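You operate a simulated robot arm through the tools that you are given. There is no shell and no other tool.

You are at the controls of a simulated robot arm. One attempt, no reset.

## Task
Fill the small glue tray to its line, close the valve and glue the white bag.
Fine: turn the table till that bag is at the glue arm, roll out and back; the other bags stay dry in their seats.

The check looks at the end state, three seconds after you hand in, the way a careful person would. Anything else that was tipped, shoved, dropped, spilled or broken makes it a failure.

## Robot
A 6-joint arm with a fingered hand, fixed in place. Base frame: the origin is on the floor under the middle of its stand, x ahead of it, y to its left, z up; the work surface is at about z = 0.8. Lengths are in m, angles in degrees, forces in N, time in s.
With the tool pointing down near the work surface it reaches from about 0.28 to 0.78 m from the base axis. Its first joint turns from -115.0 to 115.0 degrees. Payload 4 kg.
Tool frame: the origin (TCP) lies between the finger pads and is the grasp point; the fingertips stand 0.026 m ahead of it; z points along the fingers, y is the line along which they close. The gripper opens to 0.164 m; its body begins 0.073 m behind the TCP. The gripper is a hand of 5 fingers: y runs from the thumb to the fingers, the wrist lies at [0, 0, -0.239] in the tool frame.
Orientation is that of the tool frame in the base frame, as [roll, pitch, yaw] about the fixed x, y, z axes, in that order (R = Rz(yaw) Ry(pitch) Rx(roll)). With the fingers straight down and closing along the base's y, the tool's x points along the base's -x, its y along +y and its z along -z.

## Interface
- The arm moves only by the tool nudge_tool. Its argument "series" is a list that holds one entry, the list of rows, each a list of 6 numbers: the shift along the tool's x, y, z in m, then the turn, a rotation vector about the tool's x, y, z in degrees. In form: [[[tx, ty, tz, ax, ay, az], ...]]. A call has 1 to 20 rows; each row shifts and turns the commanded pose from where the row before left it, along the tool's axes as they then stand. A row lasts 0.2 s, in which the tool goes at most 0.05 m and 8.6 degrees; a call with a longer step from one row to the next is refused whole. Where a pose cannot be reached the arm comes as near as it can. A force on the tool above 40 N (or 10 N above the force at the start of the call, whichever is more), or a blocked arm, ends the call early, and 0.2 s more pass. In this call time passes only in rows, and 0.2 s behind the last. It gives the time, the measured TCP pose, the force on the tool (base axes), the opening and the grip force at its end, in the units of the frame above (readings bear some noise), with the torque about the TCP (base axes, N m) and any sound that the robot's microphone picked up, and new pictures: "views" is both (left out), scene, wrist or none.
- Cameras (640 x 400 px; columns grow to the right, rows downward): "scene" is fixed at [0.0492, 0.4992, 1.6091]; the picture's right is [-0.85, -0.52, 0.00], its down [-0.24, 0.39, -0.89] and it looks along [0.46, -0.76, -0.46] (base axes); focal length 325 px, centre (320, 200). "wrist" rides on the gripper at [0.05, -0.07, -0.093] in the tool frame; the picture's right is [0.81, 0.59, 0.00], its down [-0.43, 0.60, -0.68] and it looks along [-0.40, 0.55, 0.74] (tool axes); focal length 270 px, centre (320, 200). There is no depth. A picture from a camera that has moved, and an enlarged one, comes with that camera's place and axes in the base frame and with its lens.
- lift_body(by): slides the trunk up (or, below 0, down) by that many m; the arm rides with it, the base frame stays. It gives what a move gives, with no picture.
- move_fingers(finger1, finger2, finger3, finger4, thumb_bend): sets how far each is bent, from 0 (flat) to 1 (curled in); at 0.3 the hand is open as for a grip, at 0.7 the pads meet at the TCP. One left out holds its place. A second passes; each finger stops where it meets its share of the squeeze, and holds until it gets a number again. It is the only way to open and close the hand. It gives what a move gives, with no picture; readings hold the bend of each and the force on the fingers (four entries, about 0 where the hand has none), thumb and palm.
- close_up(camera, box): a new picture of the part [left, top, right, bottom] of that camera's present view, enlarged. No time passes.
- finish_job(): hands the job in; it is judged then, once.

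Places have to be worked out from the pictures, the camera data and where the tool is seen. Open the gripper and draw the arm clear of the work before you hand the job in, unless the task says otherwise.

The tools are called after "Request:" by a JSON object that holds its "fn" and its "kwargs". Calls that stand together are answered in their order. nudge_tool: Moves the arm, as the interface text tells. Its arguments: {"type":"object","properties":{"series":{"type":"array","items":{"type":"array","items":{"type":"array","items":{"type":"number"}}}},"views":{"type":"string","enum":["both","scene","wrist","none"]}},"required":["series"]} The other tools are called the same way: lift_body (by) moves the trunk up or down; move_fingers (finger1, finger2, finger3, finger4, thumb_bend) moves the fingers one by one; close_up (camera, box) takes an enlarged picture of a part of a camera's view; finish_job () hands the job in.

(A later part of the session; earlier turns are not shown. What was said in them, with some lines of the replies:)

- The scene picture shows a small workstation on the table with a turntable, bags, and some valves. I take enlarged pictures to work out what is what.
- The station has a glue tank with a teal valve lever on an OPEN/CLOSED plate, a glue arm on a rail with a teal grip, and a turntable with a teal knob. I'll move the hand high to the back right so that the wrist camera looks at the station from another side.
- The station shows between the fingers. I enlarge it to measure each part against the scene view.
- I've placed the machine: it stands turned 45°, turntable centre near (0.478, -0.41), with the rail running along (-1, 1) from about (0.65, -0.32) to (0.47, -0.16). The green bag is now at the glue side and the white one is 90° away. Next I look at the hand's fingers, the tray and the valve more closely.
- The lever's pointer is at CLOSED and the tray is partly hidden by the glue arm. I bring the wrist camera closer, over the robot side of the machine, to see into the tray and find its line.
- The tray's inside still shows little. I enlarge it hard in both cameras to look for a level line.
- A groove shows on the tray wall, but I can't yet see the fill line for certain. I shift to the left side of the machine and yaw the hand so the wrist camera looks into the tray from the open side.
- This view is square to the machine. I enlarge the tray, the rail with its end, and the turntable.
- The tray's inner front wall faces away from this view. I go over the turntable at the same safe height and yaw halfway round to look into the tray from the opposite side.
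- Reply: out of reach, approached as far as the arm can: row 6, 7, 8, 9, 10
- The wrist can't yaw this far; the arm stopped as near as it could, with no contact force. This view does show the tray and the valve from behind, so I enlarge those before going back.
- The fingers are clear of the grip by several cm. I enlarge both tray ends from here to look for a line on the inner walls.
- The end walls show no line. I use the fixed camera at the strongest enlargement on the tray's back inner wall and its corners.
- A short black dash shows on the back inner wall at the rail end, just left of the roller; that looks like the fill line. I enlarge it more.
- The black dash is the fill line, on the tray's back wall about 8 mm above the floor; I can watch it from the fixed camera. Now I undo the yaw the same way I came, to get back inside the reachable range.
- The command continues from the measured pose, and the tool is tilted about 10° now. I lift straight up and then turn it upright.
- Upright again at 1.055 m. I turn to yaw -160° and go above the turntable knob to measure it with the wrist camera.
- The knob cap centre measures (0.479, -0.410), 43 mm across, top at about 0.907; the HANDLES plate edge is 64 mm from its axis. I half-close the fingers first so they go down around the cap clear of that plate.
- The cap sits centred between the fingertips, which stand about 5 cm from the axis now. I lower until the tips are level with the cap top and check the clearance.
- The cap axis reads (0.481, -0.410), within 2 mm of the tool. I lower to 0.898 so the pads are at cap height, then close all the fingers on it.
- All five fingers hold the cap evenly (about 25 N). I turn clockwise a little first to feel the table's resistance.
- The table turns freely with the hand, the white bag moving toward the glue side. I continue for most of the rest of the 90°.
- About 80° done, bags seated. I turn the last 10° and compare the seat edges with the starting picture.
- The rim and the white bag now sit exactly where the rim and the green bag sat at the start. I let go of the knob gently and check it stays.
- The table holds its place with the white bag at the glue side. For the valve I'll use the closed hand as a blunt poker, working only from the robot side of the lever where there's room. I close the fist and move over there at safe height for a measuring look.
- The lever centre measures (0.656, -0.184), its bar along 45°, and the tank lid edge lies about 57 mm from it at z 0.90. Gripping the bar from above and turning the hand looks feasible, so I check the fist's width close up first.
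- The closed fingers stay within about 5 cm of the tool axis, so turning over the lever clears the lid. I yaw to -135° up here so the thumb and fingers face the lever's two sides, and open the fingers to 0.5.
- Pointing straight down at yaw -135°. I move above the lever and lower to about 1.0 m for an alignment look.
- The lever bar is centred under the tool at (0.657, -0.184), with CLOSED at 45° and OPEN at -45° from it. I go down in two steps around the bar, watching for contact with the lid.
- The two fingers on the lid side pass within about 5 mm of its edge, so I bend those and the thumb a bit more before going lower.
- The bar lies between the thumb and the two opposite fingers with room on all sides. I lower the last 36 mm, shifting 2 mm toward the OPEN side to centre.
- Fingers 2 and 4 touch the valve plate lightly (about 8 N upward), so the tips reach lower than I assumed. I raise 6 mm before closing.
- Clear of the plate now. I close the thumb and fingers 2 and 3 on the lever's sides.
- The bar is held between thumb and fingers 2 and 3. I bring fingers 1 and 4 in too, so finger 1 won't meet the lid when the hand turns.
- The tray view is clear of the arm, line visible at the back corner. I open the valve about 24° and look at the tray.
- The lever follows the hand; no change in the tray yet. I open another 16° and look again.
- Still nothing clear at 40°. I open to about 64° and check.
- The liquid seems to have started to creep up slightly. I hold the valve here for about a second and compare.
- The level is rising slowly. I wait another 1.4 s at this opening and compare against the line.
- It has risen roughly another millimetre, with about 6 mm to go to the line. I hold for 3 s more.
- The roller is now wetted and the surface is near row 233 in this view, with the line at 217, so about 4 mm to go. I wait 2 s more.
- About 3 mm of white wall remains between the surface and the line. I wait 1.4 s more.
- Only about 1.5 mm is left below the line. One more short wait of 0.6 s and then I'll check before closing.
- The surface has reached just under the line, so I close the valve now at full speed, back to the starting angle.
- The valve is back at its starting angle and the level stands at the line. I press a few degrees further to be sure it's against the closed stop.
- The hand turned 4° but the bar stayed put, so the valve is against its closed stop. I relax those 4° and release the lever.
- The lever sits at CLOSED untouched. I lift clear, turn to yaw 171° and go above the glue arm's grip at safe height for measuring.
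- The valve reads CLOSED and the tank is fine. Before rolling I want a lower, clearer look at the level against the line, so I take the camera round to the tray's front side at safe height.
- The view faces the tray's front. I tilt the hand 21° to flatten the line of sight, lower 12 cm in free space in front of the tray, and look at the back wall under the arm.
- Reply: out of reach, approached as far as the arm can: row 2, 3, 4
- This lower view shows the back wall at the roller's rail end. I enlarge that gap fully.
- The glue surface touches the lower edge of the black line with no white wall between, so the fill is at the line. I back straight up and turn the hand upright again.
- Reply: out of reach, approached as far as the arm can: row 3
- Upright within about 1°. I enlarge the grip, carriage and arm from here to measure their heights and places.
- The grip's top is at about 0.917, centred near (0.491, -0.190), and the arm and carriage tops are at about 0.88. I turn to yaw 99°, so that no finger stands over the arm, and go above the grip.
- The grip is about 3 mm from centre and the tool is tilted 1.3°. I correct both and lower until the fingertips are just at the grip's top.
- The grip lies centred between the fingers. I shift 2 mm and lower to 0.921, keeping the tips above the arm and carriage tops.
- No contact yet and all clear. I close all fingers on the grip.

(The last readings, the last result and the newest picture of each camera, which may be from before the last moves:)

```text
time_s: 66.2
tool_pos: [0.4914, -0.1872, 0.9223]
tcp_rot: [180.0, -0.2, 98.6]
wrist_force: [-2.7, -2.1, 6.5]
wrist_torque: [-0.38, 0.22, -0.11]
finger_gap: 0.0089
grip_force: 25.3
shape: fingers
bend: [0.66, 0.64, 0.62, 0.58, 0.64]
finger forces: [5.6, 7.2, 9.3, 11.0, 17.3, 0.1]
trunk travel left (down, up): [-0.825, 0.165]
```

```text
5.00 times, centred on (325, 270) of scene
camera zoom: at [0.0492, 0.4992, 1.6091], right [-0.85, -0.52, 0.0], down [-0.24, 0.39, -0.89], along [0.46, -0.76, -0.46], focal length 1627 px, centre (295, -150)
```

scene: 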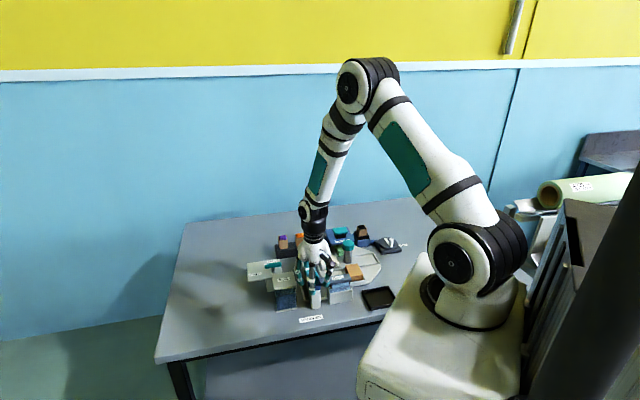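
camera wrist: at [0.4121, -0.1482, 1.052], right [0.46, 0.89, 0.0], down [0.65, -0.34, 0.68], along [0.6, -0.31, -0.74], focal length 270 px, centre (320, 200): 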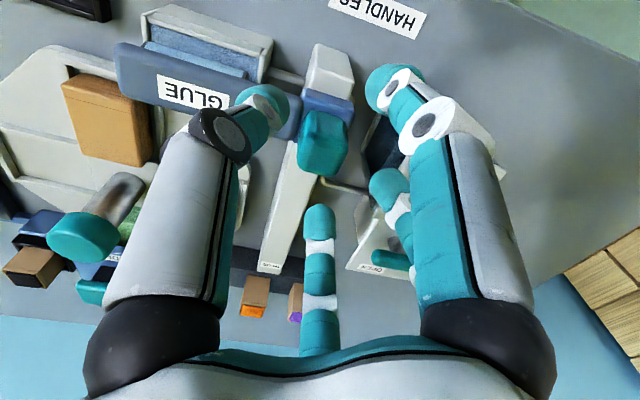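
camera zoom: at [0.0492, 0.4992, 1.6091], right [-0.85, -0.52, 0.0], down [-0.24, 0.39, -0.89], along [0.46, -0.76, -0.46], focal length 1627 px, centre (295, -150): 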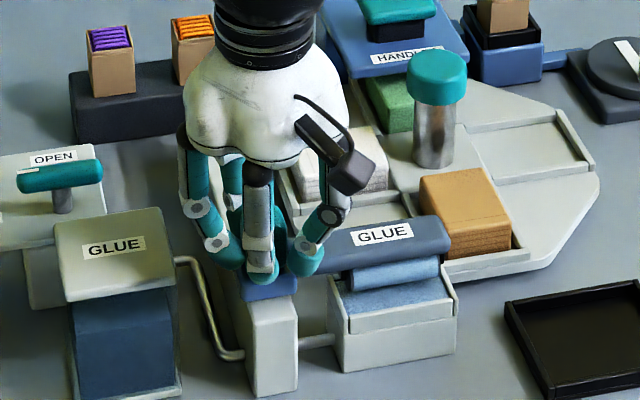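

The grip is held firmly by all fingers. I start sliding along the rail direction, 2 cm first, to feel the resistance.

Request:
{"fn": "nudge_tool", "kwargs": {"series": [[[-0.00805, 0.00594, 0, 0, 0, 0], [-0.00805, 0.00594, 0, 0, 0, 0]]], "views": "scene"}}

Request:
{"fn": "close_up", "kwargs": {"camera": "scene", "box": [280, 230, 370, 310]}}

```text
time_s: 66.8
tool_pos: [0.5044, -0.2022, 0.9225]
tcp_rot: [179.9, -0.2, 98.7]
wrist_force: [-3.4, -2.7, 7.5]
wrist_torque: [-0.45, 0.22, -0.15]
finger_gap: 0.0083
grip_force: 25.2
shape: fingers
bend: [0.66, 0.64, 0.62, 0.58, 0.64]
finger forces: [5.5, 7.2, 9.4, 11.6, 17.3, 0.0]
trunk travel left (down, up): [-0.825, 0.165]
```

scene: 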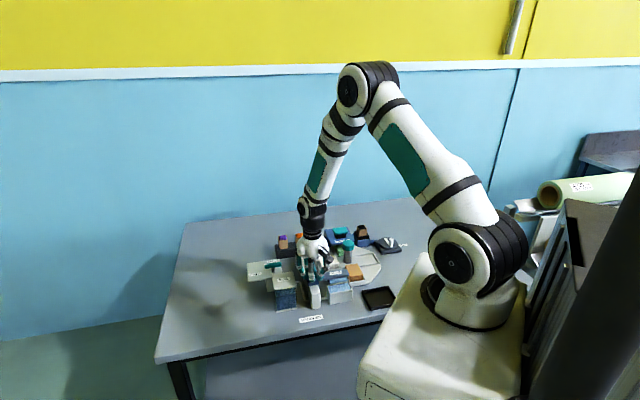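

```text
5.00 times, centred on (325, 270) of scene
camera zoom: at [0.0492, 0.4992, 1.6091], right [-0.85, -0.52, 0.0], down [-0.24, 0.39, -0.89], along [0.46, -0.76, -0.46], focal length 1627 px, centre (295, -150)
```

zoom: 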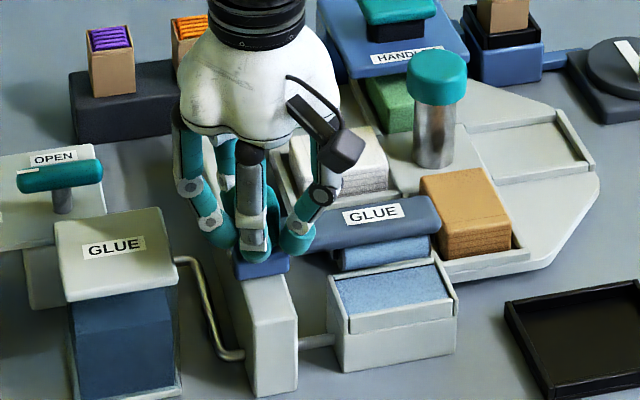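

It slides freely with the arm following. I continue 4 cm at a time, watching the roller pass the tray wall and the brown bag's seat.

Request:
{"fn": "nudge_tool", "kwargs": {"series": [[[-0.00805, 0.00594, 0, 0, 0, 0], [-0.00805, 0.00594, 0, 0, 0, 0], [-0.00805, 0.00594, 0, 0, 0, 0], [-0.00805, 0.00594, 0, 0, 0, 0]]], "views": "none"}}

Request:
{"fn": "close_up", "kwargs": {"camera": "scene", "box": [280, 230, 370, 310]}}

```text
time_s: 67.8
tool_pos: [0.5342, -0.2297, 0.9217]
tcp_rot: [-180.0, -0.1, 98.6]
wrist_force: [-1.7, -2.7, 6.7]
wrist_torque: [-0.45, 0.14, -0.17]
finger_gap: 0.0083
grip_force: 25.6
shape: fingers
bend: [0.66, 0.64, 0.62, 0.58, 0.64]
finger forces: [5.5, 7.5, 9.7, 12.2, 17.4, 0.0]
trunk travel left (down, up): [-0.825, 0.165]
```

```text
5.00 times, centred on (325, 270) of scene
camera zoom: at [0.0492, 0.4992, 1.6091], right [-0.85, -0.52, 0.0], down [-0.24, 0.39, -0.89], along [0.46, -0.76, -0.46], focal length 1627 px, centre (295, -150)
```

zoom: 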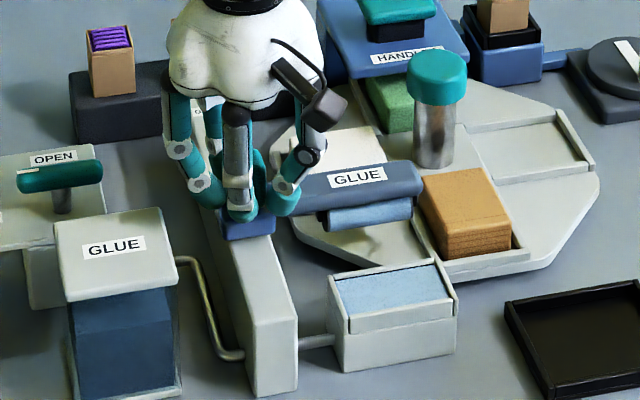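

The roller has lifted off the tray and the arm no longer hides it, so I take a direct look at the level against the line now.

Request:
{"fn": "close_up", "kwargs": {"camera": "scene", "box": [328, 278, 354, 298]}}

Request:
{"fn": "close_up", "kwargs": {"camera": "scene", "box": [335, 255, 365, 280]}}

```text
16.00 times, centred on (341, 288) of scene
camera zoom: at [0.0492, 0.4992, 1.6091], right [-0.85, -0.52, 0.0], down [-0.24, 0.39, -0.89], along [0.46, -0.76, -0.46], focal length 5207 px, centre (-16, -1208)
```

zoom: 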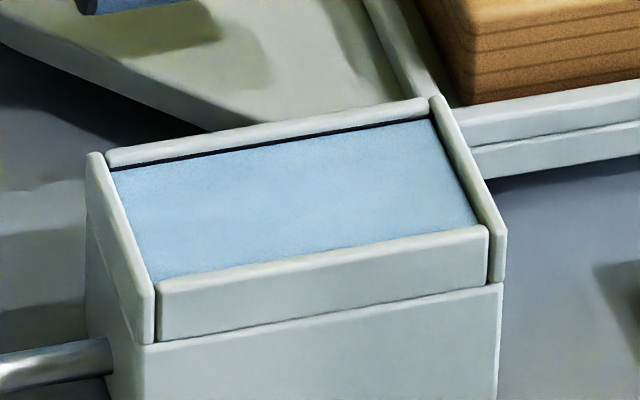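

```text
16.00 times, centred on (350, 268) of scene
camera zoom: at [0.0492, 0.4992, 1.6091], right [-0.85, -0.52, 0.0], down [-0.24, 0.39, -0.89], along [0.46, -0.76, -0.46], focal length 5207 px, centre (-160, -880)
```

zoom: 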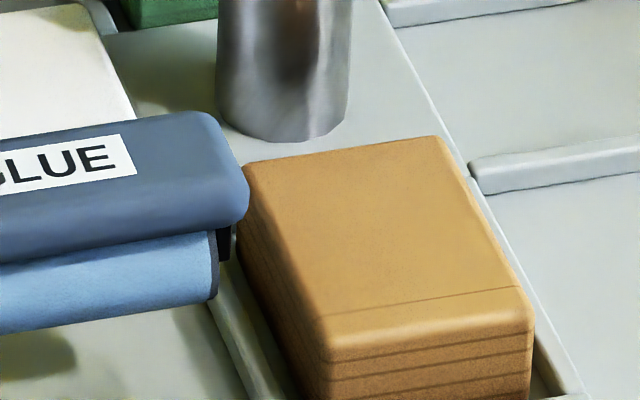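

The level lies right at the black line all along the back wall. The arm tip passes clear of the brown bag, so I go on 4 cm.

Request:
{"fn": "nudge_tool", "kwargs": {"series": [[[-0.00805, 0.00594, 0, 0, 0, 0], [-0.00805, 0.00594, 0, 0, 0, 0], [-0.00805, 0.00594, 0, 0, 0, 0], [-0.00805, 0.00594, 0, 0, 0, 0]]], "views": "none"}}

Request:
{"fn": "close_up", "kwargs": {"camera": "scene", "box": [280, 225, 370, 305]}}

```text
time_s: 68.8
tool_pos: [0.5614, -0.2579, 0.9212]
tcp_rot: [179.9, -0.1, 98.5]
wrist_force: [-0.5, -1.7, 7.3]
wrist_torque: [-0.38, 0.12, -0.12]
finger_gap: 0.0082
grip_force: 26.5
shape: fingers
bend: [0.66, 0.64, 0.62, 0.58, 0.64]
finger forces: [5.4, 8.2, 9.7, 12.3, 17.7, 0.0]
trunk travel left (down, up): [-0.825, 0.165]
```

```text
5.00 times, centred on (325, 265) of scene
camera zoom: at [0.0492, 0.4992, 1.6091], right [-0.85, -0.52, 0.0], down [-0.24, 0.39, -0.89], along [0.46, -0.76, -0.46], focal length 1627 px, centre (295, -125)
```

zoom: 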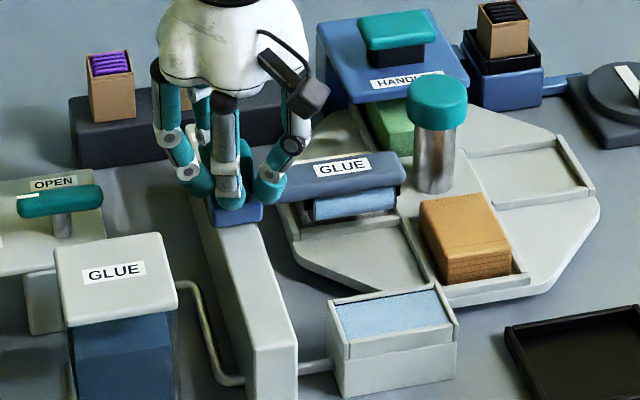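

The roller is reaching the white bag's front edge; forces unchanged. I continue slowly over the bag.

Request:
{"fn": "nudge_tool", "kwargs": {"series": [[[-0.00805, 0.00594, 0, 0, 0, 0], [-0.00805, 0.00594, 0, 0, 0, 0], [-0.00805, 0.00594, 0, 0, 0, 0], [-0.00805, 0.00594, 0, 0, 0, 0]]], "views": "none"}}

Request:
{"fn": "close_up", "kwargs": {"camera": "scene", "box": [280, 225, 370, 305]}}

```text
time_s: 69.8
tool_pos: [0.589, -0.2877, 0.9212]
tcp_rot: [179.9, -0.1, 98.6]
wrist_force: [-0.5, 0.9, 9.3]
wrist_torque: [-0.39, 0.1, -0.2]
finger_gap: 0.008
grip_force: 27.3
shape: fingers
bend: [0.66, 0.64, 0.62, 0.58, 0.64]
finger forces: [5.4, 8.8, 9.9, 12.7, 18.3, 0.0]
trunk travel left (down, up): [-0.825, 0.165]
```

```text
5.00 times, centred on (325, 265) of scene
camera zoom: at [0.0492, 0.4992, 1.6091], right [-0.85, -0.52, 0.0], down [-0.24, 0.39, -0.89], along [0.46, -0.76, -0.46], focal length 1627 px, centre (295, -125)
```

zoom: 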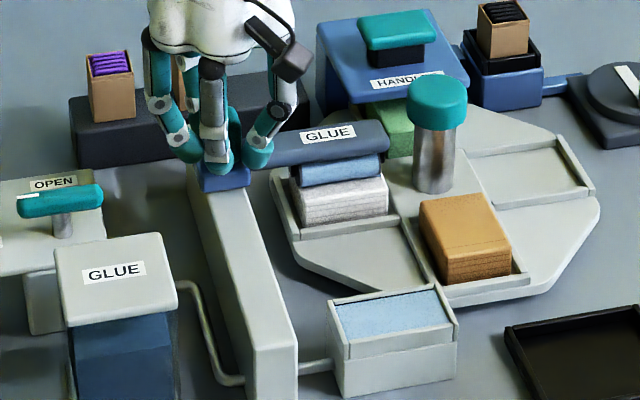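

The roller is over the middle of the bag with only light force. I continue the last 4 cm toward the rail's end.

Request:
{"fn": "nudge_tool", "kwargs": {"series": [[[-0.00805, 0.00594, 0, 0, 0, 0], [-0.00805, 0.00594, 0, 0, 0, 0], [-0.00805, 0.00594, 0, 0, 0, 0], [-0.00805, 0.00594, 0, 0, 0, 0]]], "views": "none"}}

Request:
{"fn": "close_up", "kwargs": {"camera": "scene", "box": [280, 225, 370, 305]}}

Request:
{"fn": "close_up", "kwargs": {"camera": "scene", "box": [320, 245, 350, 275]}}

```text
time_s: 70.8
tool_pos: [0.6191, -0.3158, 0.9222]
tcp_rot: [179.9, -0.1, 98.6]
wrist_force: [-0.9, -1.7, 9.2]
wrist_torque: [-0.41, 0.07, -0.18]
finger_gap: 0.0082
grip_force: 27.7
shape: fingers
bend: [0.66, 0.64, 0.62, 0.58, 0.64]
finger forces: [5.4, 8.9, 10.0, 13.0, 18.1, 0.0]
trunk travel left (down, up): [-0.825, 0.165]
```

```text
5.00 times, centred on (325, 265) of scene
camera zoom: at [0.0492, 0.4992, 1.6091], right [-0.85, -0.52, 0.0], down [-0.24, 0.39, -0.89], along [0.46, -0.76, -0.46], focal length 1627 px, centre (295, -125)
```

zoom: 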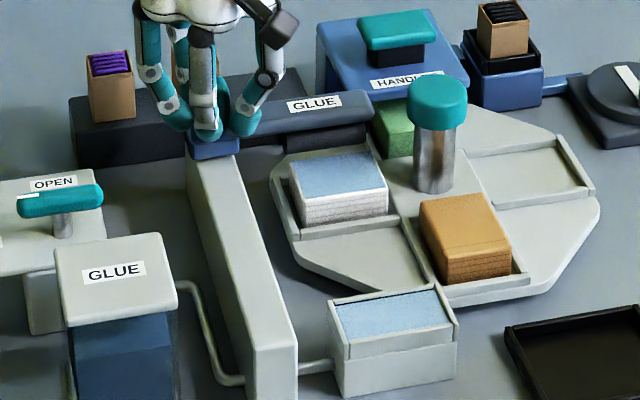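

```text
13.33 times, centred on (335, 260) of scene
camera zoom: at [0.0492, 0.4992, 1.6091], right [-0.85, -0.52, 0.0], down [-0.24, 0.39, -0.89], along [0.46, -0.76, -0.46], focal length 4339 px, centre (120, -600)
```

zoom: 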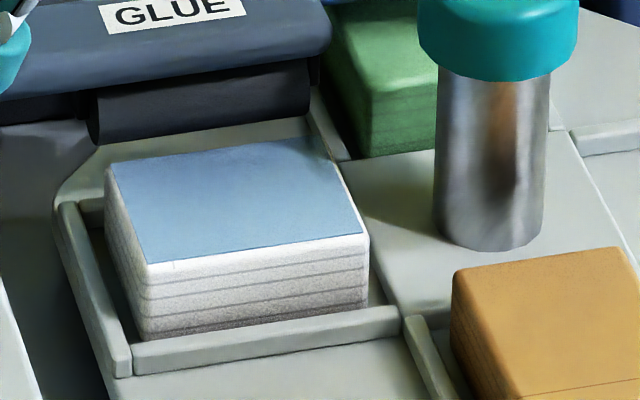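

The white bag's whole top is coated and the roller has given off its glue. I roll back along the same line, first 10 cm.

Request:
{"fn": "nudge_tool", "kwargs": {"series": [[[0.00805, -0.00594, 0, 0, 0, 0], [0.00805, -0.00594, 0, 0, 0, 0], [0.00805, -0.00594, 0, 0, 0, 0], [0.00805, -0.00594, 0, 0, 0, 0], [0.00805, -0.00594, 0, 0, 0, 0], [0.00805, -0.00594, 0, 0, 0, 0], [0.00805, -0.00594, 0, 0, 0, 0], [0.00805, -0.00594, 0, 0, 0, 0], [0.00805, -0.00594, 0, 0, 0, 0], [0.00805, -0.00594, 0, 0, 0, 0]]], "views": "none"}}

Request:
{"fn": "close_up", "kwargs": {"camera": "scene", "box": [280, 225, 370, 305]}}

```text
time_s: 73.0
tool_pos: [0.5462, -0.2426, 0.9219]
tcp_rot: [180.0, -0.2, 98.6]
wrist_force: [-2.2, -1.7, 10.1]
wrist_torque: [-0.44, 0.11, -0.11]
finger_gap: 0.0076
grip_force: 27.3
shape: fingers
bend: [0.66, 0.64, 0.62, 0.58, 0.64]
finger forces: [5.7, 8.0, 9.4, 13.3, 18.1, 0.1]
trunk travel left (down, up): [-0.825, 0.165]
```

```text
5.00 times, centred on (325, 265) of scene
camera zoom: at [0.0492, 0.4992, 1.6091], right [-0.85, -0.52, 0.0], down [-0.24, 0.39, -0.89], along [0.46, -0.76, -0.46], focal length 1627 px, centre (295, -125)
```

zoom: 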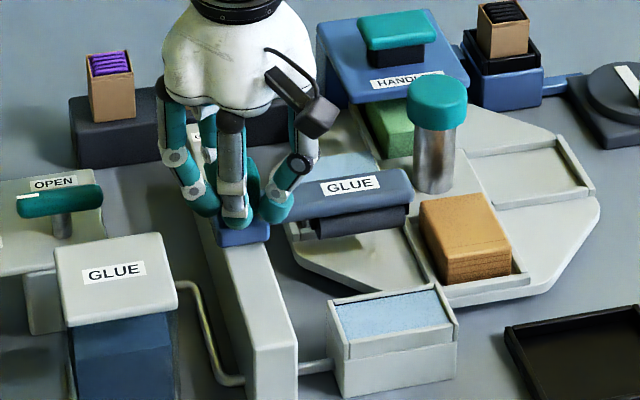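

The return goes smoothly. I roll the remaining 8 cm back to the parked place over the tray.

Request:
{"fn": "nudge_tool", "kwargs": {"series": [[[0.00805, -0.00594, 0, 0, 0, 0], [0.00805, -0.00594, 0, 0, 0, 0], [0.00805, -0.00594, 0, 0, 0, 0], [0.00805, -0.00594, 0, 0, 0, 0], [0.00805, -0.00594, 0, 0, 0, 0], [0.00805, -0.00594, 0, 0, 0, 0], [0.00805, -0.00594, 0, 0, 0, 0], [0.00805, -0.00594, 0, 0, 0, 0]]], "views": "none"}}

Request:
{"fn": "close_up", "kwargs": {"camera": "scene", "box": [280, 225, 370, 305]}}

Request:
{"fn": "close_up", "kwargs": {"camera": "scene", "box": [324, 278, 344, 292]}}

```text
time_s: 74.8
tool_pos: [0.4905, -0.187, 0.9219]
tcp_rot: [179.9, -0.2, 98.6]
wrist_force: [-2.7, -0.8, 12.8]
wrist_torque: [-0.41, 0.19, -0.17]
finger_gap: 0.0077
grip_force: 27.6
shape: fingers
bend: [0.66, 0.64, 0.62, 0.58, 0.64]
finger forces: [5.7, 8.1, 9.6, 13.9, 19.1, 0.0]
trunk travel left (down, up): [-0.825, 0.165]
```

```text
5.00 times, centred on (325, 265) of scene
camera zoom: at [0.0492, 0.4992, 1.6091], right [-0.85, -0.52, 0.0], down [-0.24, 0.39, -0.89], along [0.46, -0.76, -0.46], focal length 1627 px, centre (295, -125)
```

zoom: 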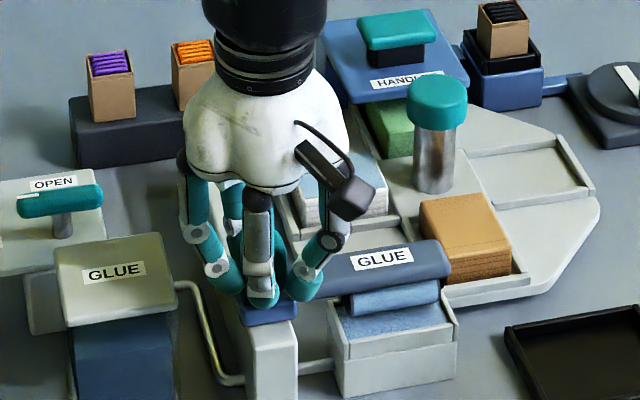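

```text
16.00 times, centred on (334, 285) of scene
camera zoom: at [0.0492, 0.4992, 1.6091], right [-0.85, -0.52, 0.0], down [-0.24, 0.39, -0.89], along [0.46, -0.76, -0.46], focal length 5207 px, centre (96, -1160)
```

zoom: 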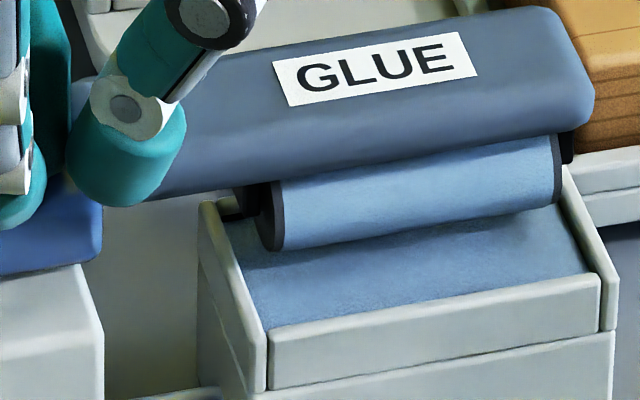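

Compared with the starting picture the arm is still about 6 mm short of its parked place. I move that bit further, watching the force.

Request:
{"fn": "nudge_tool", "kwargs": {"series": [[[0.0024, -0.0018, 0, 0, 0, 0], [0.0024, -0.0018, 0, 0, 0, 0]]], "views": "none"}}

Request:
{"fn": "close_up", "kwargs": {"camera": "scene", "box": [324, 278, 344, 292]}}

```text
time_s: 75.4
tool_pos: [0.4864, -0.1824, 0.9219]
tcp_rot: [179.9, -0.2, 98.6]
wrist_force: [0.5, -6.3, 12.1]
wrist_torque: [-0.62, 0.04, -0.05]
finger_gap: 0.0072
grip_force: 26.9
shape: fingers
bend: [0.66, 0.64, 0.62, 0.58, 0.64]
finger forces: [5.4, 8.1, 10.3, 14.8, 15.8, 0.0]
trunk travel left (down, up): [-0.825, 0.165]
```

```text
16.00 times, centred on (334, 285) of scene
camera zoom: at [0.0492, 0.4992, 1.6091], right [-0.85, -0.52, 0.0], down [-0.24, 0.39, -0.89], along [0.46, -0.76, -0.46], focal length 5207 px, centre (96, -1160)
```

zoom: 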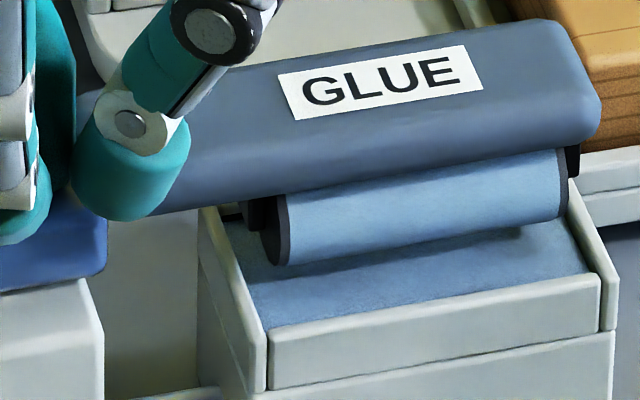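

The arm is parked exactly as at the start, resting against its stop. I release in two steps, thumb and finger 1 first, so the remaining push holds the carriage against the stop.

Request:
{"fn": "move_fingers", "kwargs": {"finger1": 0.5, "thumb_bend": 0.55}}

Request:
{"fn": "move_fingers", "kwargs": {"finger2": 0.55, "finger3": 0.52, "finger4": 0.5}}

Request:
{"fn": "close_up", "kwargs": {"camera": "scene", "box": [280, 225, 370, 305]}}

Request:
{"fn": "close_up", "kwargs": {"camera": "wrist", "box": [200, 60, 440, 260]}}

```text
time_s: 76.4
tool_pos: [0.4894, -0.1839, 0.9208]
tcp_rot: [179.9, -0.1, 98.5]
wrist_force: [15.0, -10.8, 12.2]
wrist_torque: [-0.7, -0.33, 0.07]
finger_gap: 0.0362
grip_force: 16.8
shape: fingers
bend: [0.5, 0.65, 0.63, 0.58, 0.55]
finger forces: [0.1, 8.5, 9.0, 14.8, 0.1, 0.0]
trunk travel left (down, up): [-0.825, 0.165]
```

```text
time_s: 77.4
tool_pos: [0.487, -0.1828, 0.9204]
tcp_rot: [179.9, -0.1, 98.6]
wrist_force: [0.5, -0.3, -0.1]
wrist_torque: [0.0, -0.03, 0.02]
finger_gap: 0.0363
grip_force: 0.1
shape: fingers
bend: [0.5, 0.55, 0.52, 0.5, 0.55]
finger forces: [0.0, 0.1, 0.1, 0.4, 0.0, 0.0]
trunk travel left (down, up): [-0.825, 0.165]
```

```text
5.00 times, centred on (325, 265) of scene
camera zoom: at [0.0492, 0.4992, 1.6091], right [-0.85, -0.52, 0.0], down [-0.24, 0.39, -0.89], along [0.46, -0.76, -0.46], focal length 1627 px, centre (295, -125)
```

zoom: 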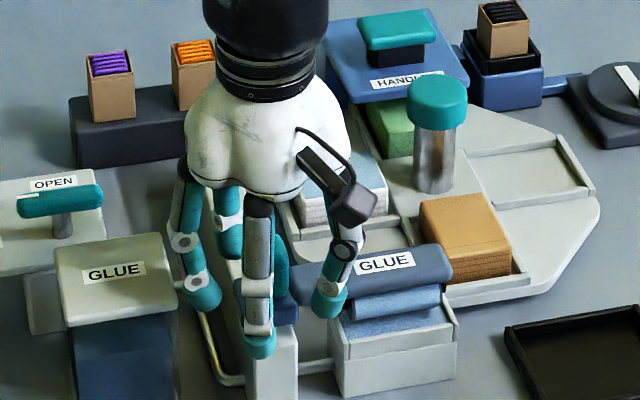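

```text
2.00 times, centred on (320, 160) of wrist
camera zoom: at [0.4099, -0.1436, 1.0136], right [0.46, 0.89, 0.0], down [0.65, -0.34, 0.68], along [0.6, -0.31, -0.74], focal length 541 px, centre (320, 280)
```

zoom: 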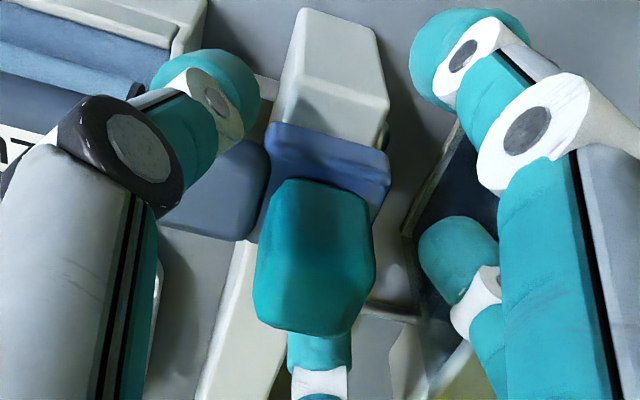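

The grip is free. I lift straight up, slowly at first, then well clear.

Request:
{"fn": "nudge_tool", "kwargs": {"series": [[[0, 0, -0.01, 0, 0, 0], [0, 0, -0.02, 0, 0, 0], [0, 0, -0.03, 0, 0, 0], [0, 0, -0.04, 0, 0, 0], [0, 0, -0.045, 0, 0, 0], [0, 0, -0.045, 0, 0, 0]]], "views": "both"}}

Request:
{"fn": "close_up", "kwargs": {"camera": "scene", "box": [240, 220, 410, 320]}}

Request:
{"fn": "close_up", "kwargs": {"camera": "scene", "box": [320, 278, 344, 294]}}

```text
time_s: 78.8
tool_pos: [0.4868, -0.1824, 1.1123]
tcp_rot: [180.0, -0.2, 98.7]
wrist_force: [0.2, -0.2, 0.0]
wrist_torque: [-0.02, -0.01, -0.02]
finger_gap: 0.0364
grip_force: 0.2
shape: fingers
bend: [0.5, 0.55, 0.52, 0.5, 0.55]
finger forces: [0.1, 0.0, 0.1, 0.0, 0.0, 0.0]
trunk travel left (down, up): [-0.825, 0.165]
camera wrist: at [0.4094, -0.1437, 1.2056], right [0.46, 0.89, 0.0], down [0.65, -0.34, 0.68], along [0.6, -0.31, -0.74], focal length 270 px, centre (320, 200)
```

scene: 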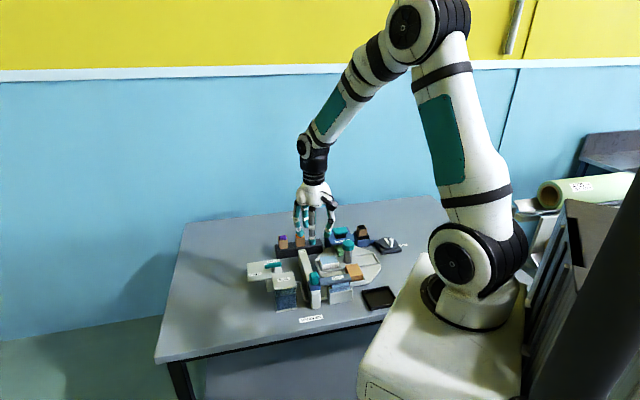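
wrist: 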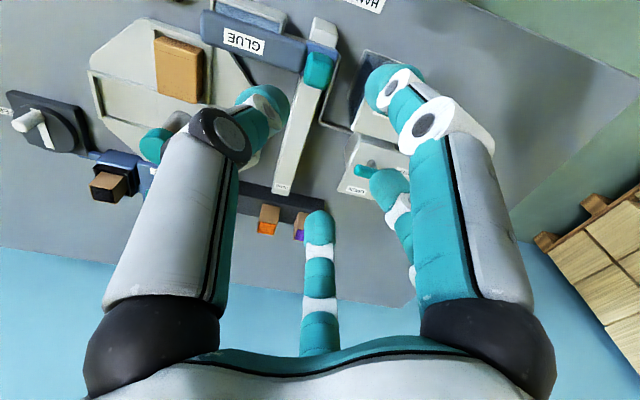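

```text
3.76 times, centred on (325, 270) of scene
camera zoom: at [0.0492, 0.4992, 1.6091], right [-0.85, -0.52, 0.0], down [-0.24, 0.39, -0.89], along [0.46, -0.76, -0.46], focal length 1225 px, centre (301, -64)
```

zoom: 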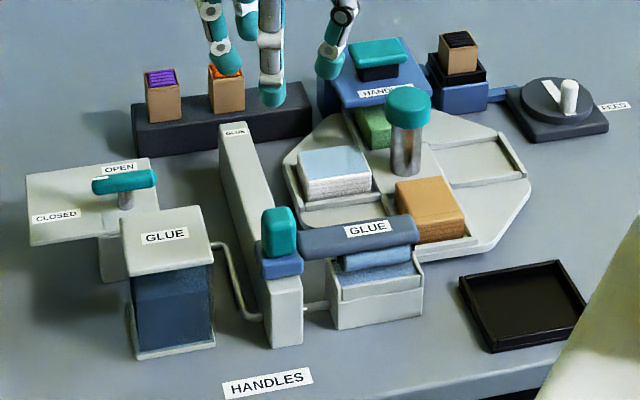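

```text
16.00 times, centred on (332, 286) of scene
camera zoom: at [0.0492, 0.4992, 1.6091], right [-0.85, -0.52, 0.0], down [-0.24, 0.39, -0.89], along [0.46, -0.76, -0.46], focal length 5207 px, centre (128, -1176)
```

zoom: 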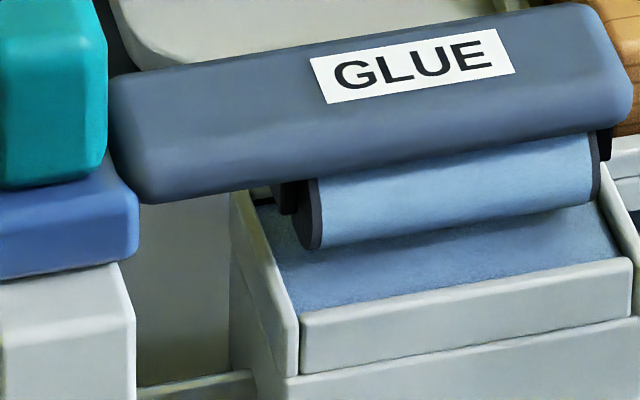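

All parts stand where they should. I open the hand, draw it up and away to the left, and take a last look.

Request:
{"fn": "move_fingers", "kwargs": {"finger1": 0.3, "finger2": 0.3, "finger3": 0.3, "finger4": 0.3, "thumb_bend": 0.3}}

Request:
{"fn": "nudge_tool", "kwargs": {"series": [[[0, 0, -0.045, 0, 0, 0], [0, 0, -0.045, 0, 0, 0], [0, 0, -0.045, 0, 0, 0], [0.04, 0, 0, 0, 0, 0], [0.04, 0, 0, 0, 0, 0], [0.04, 0, 0, 0, 0, 0], [0.04, 0, 0, 0, 0, 0], [0.04, 0, 0, 0, 0, 0]]], "views": "both"}}

Request:
{"fn": "close_up", "kwargs": {"camera": "scene", "box": [315, 235, 385, 300]}}

Request:
{"fn": "close_up", "kwargs": {"camera": "scene", "box": [240, 245, 330, 315]}}

Request:
{"fn": "close_up", "kwargs": {"camera": "scene", "box": [321, 280, 341, 292]}}

```text
time_s: 79.8
tool_pos: [0.4871, -0.1836, 1.1127]
tcp_rot: [180.0, 0.0, 98.6]
wrist_force: [0.5, 0.1, 0.8]
wrist_torque: [-0.03, 0.02, 0.01]
finger_gap: 0.0905
grip_force: 0.0
shape: fingers
bend: [0.3, 0.3, 0.3, 0.3, 0.3]
finger forces: [0.1, 0.1, 0.0, 0.1, 0.0, 0.0]
trunk travel left (down, up): [-0.825, 0.165]
```

```text
time_s: 81.6
tool_pos: [0.4575, 0.0159, 1.2462]
tcp_rot: [180.0, 0.0, 98.7]
wrist_force: [0.5, -0.2, -0.2]
wrist_torque: [0.0, -0.01, -0.02]
finger_gap: 0.0905
grip_force: 0.0
shape: fingers
bend: [0.3, 0.3, 0.3, 0.3, 0.3]
finger forces: [0.0, 0.1, 0.0, 0.0, 0.0, 0.0]
trunk travel left (down, up): [-0.825, 0.165]
camera wrist: at [0.3808, 0.0557, 1.3391], right [0.46, 0.89, 0.0], down [0.65, -0.34, 0.68], along [0.6, -0.31, -0.74], focal length 270 px, centre (320, 200)
```

scene: 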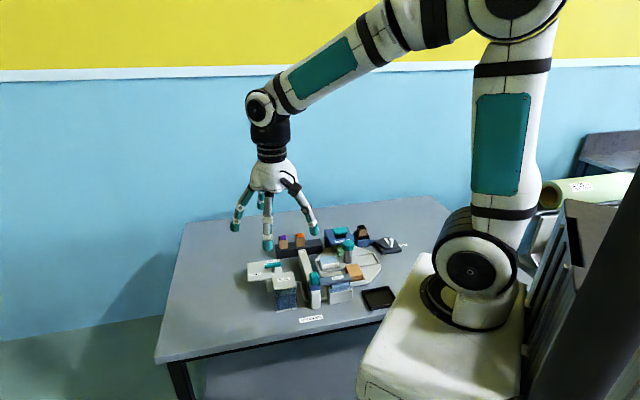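
wrist: 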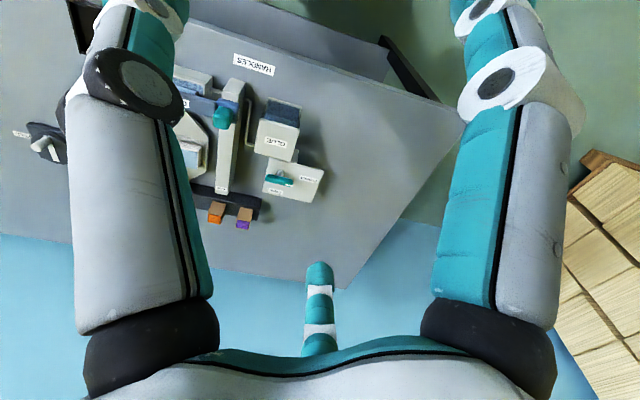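

```text
6.15 times, centred on (350, 268) of scene
camera zoom: at [0.0492, 0.4992, 1.6091], right [-0.85, -0.52, 0.0], down [-0.24, 0.39, -0.89], along [0.46, -0.76, -0.46], focal length 2003 px, centre (135, -215)
```

zoom: 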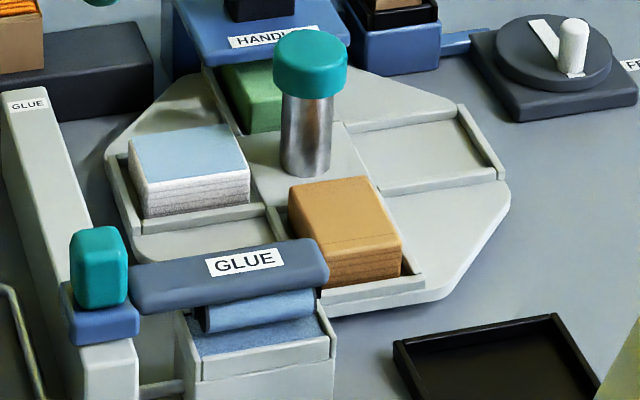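

```text
5.71 times, centred on (285, 280) of scene
camera zoom: at [0.0492, 0.4992, 1.6091], right [-0.85, -0.52, 0.0], down [-0.24, 0.39, -0.89], along [0.46, -0.76, -0.46], focal length 1860 px, centre (520, -257)
```

zoom: 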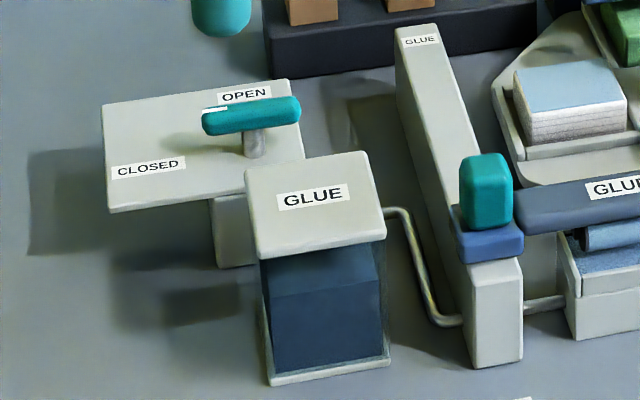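

```text
16.00 times, centred on (331, 286) of scene
camera zoom: at [0.0492, 0.4992, 1.6091], right [-0.85, -0.52, 0.0], down [-0.24, 0.39, -0.89], along [0.46, -0.76, -0.46], focal length 5207 px, centre (144, -1176)
```

zoom: 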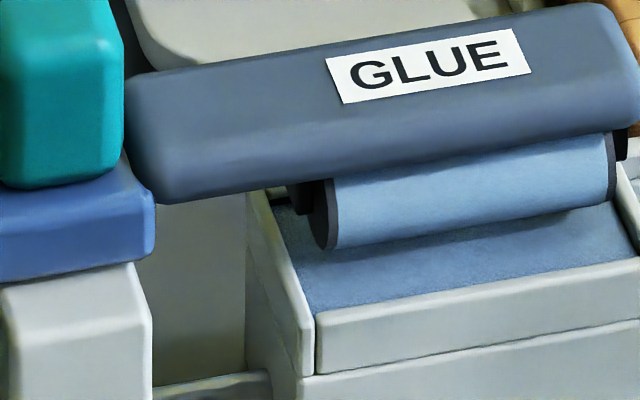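

The tray is filled to its line and the valve is closed with its pointer at CLOSED. The white bag's top is fully coated at the glue side, the other bags are dry in their seats, and the glue arm is back over the tray. The hand is open and clear, so I hand the job in.

Request:
{"fn": "finish_job", "kwargs": {}}

```text
The job is handed in.
```

The white bag is glued, the tray is filled to its line and the valve is closed. The job is handed in; no verdict came back.

- **Tray:** I stopped the fill with the glue touching the black line on the tray's back wall. The level looked the same after the roll.
- **Valve:** The lever is back at CLOSED. I pressed it a few degrees further and it didn't move, so it is against its stop.
- **White bag:** I turned the table 90° to bring it to the glue arm, then rolled out and back once. Its whole top is coated.
- **Other bags:** The green and brown bags looked dry and in their seats in the last pictures. The green one now sits partly hidden under the HANDLES plate.
- **Everything else:** The glue arm is parked over the tray as at the start. I saw nothing tipped or spilled. While lining up on the valve, two fingertips briefly touched its plate with about 8 N; I backed off and it did not shift.

The hand is open and clear of the work.
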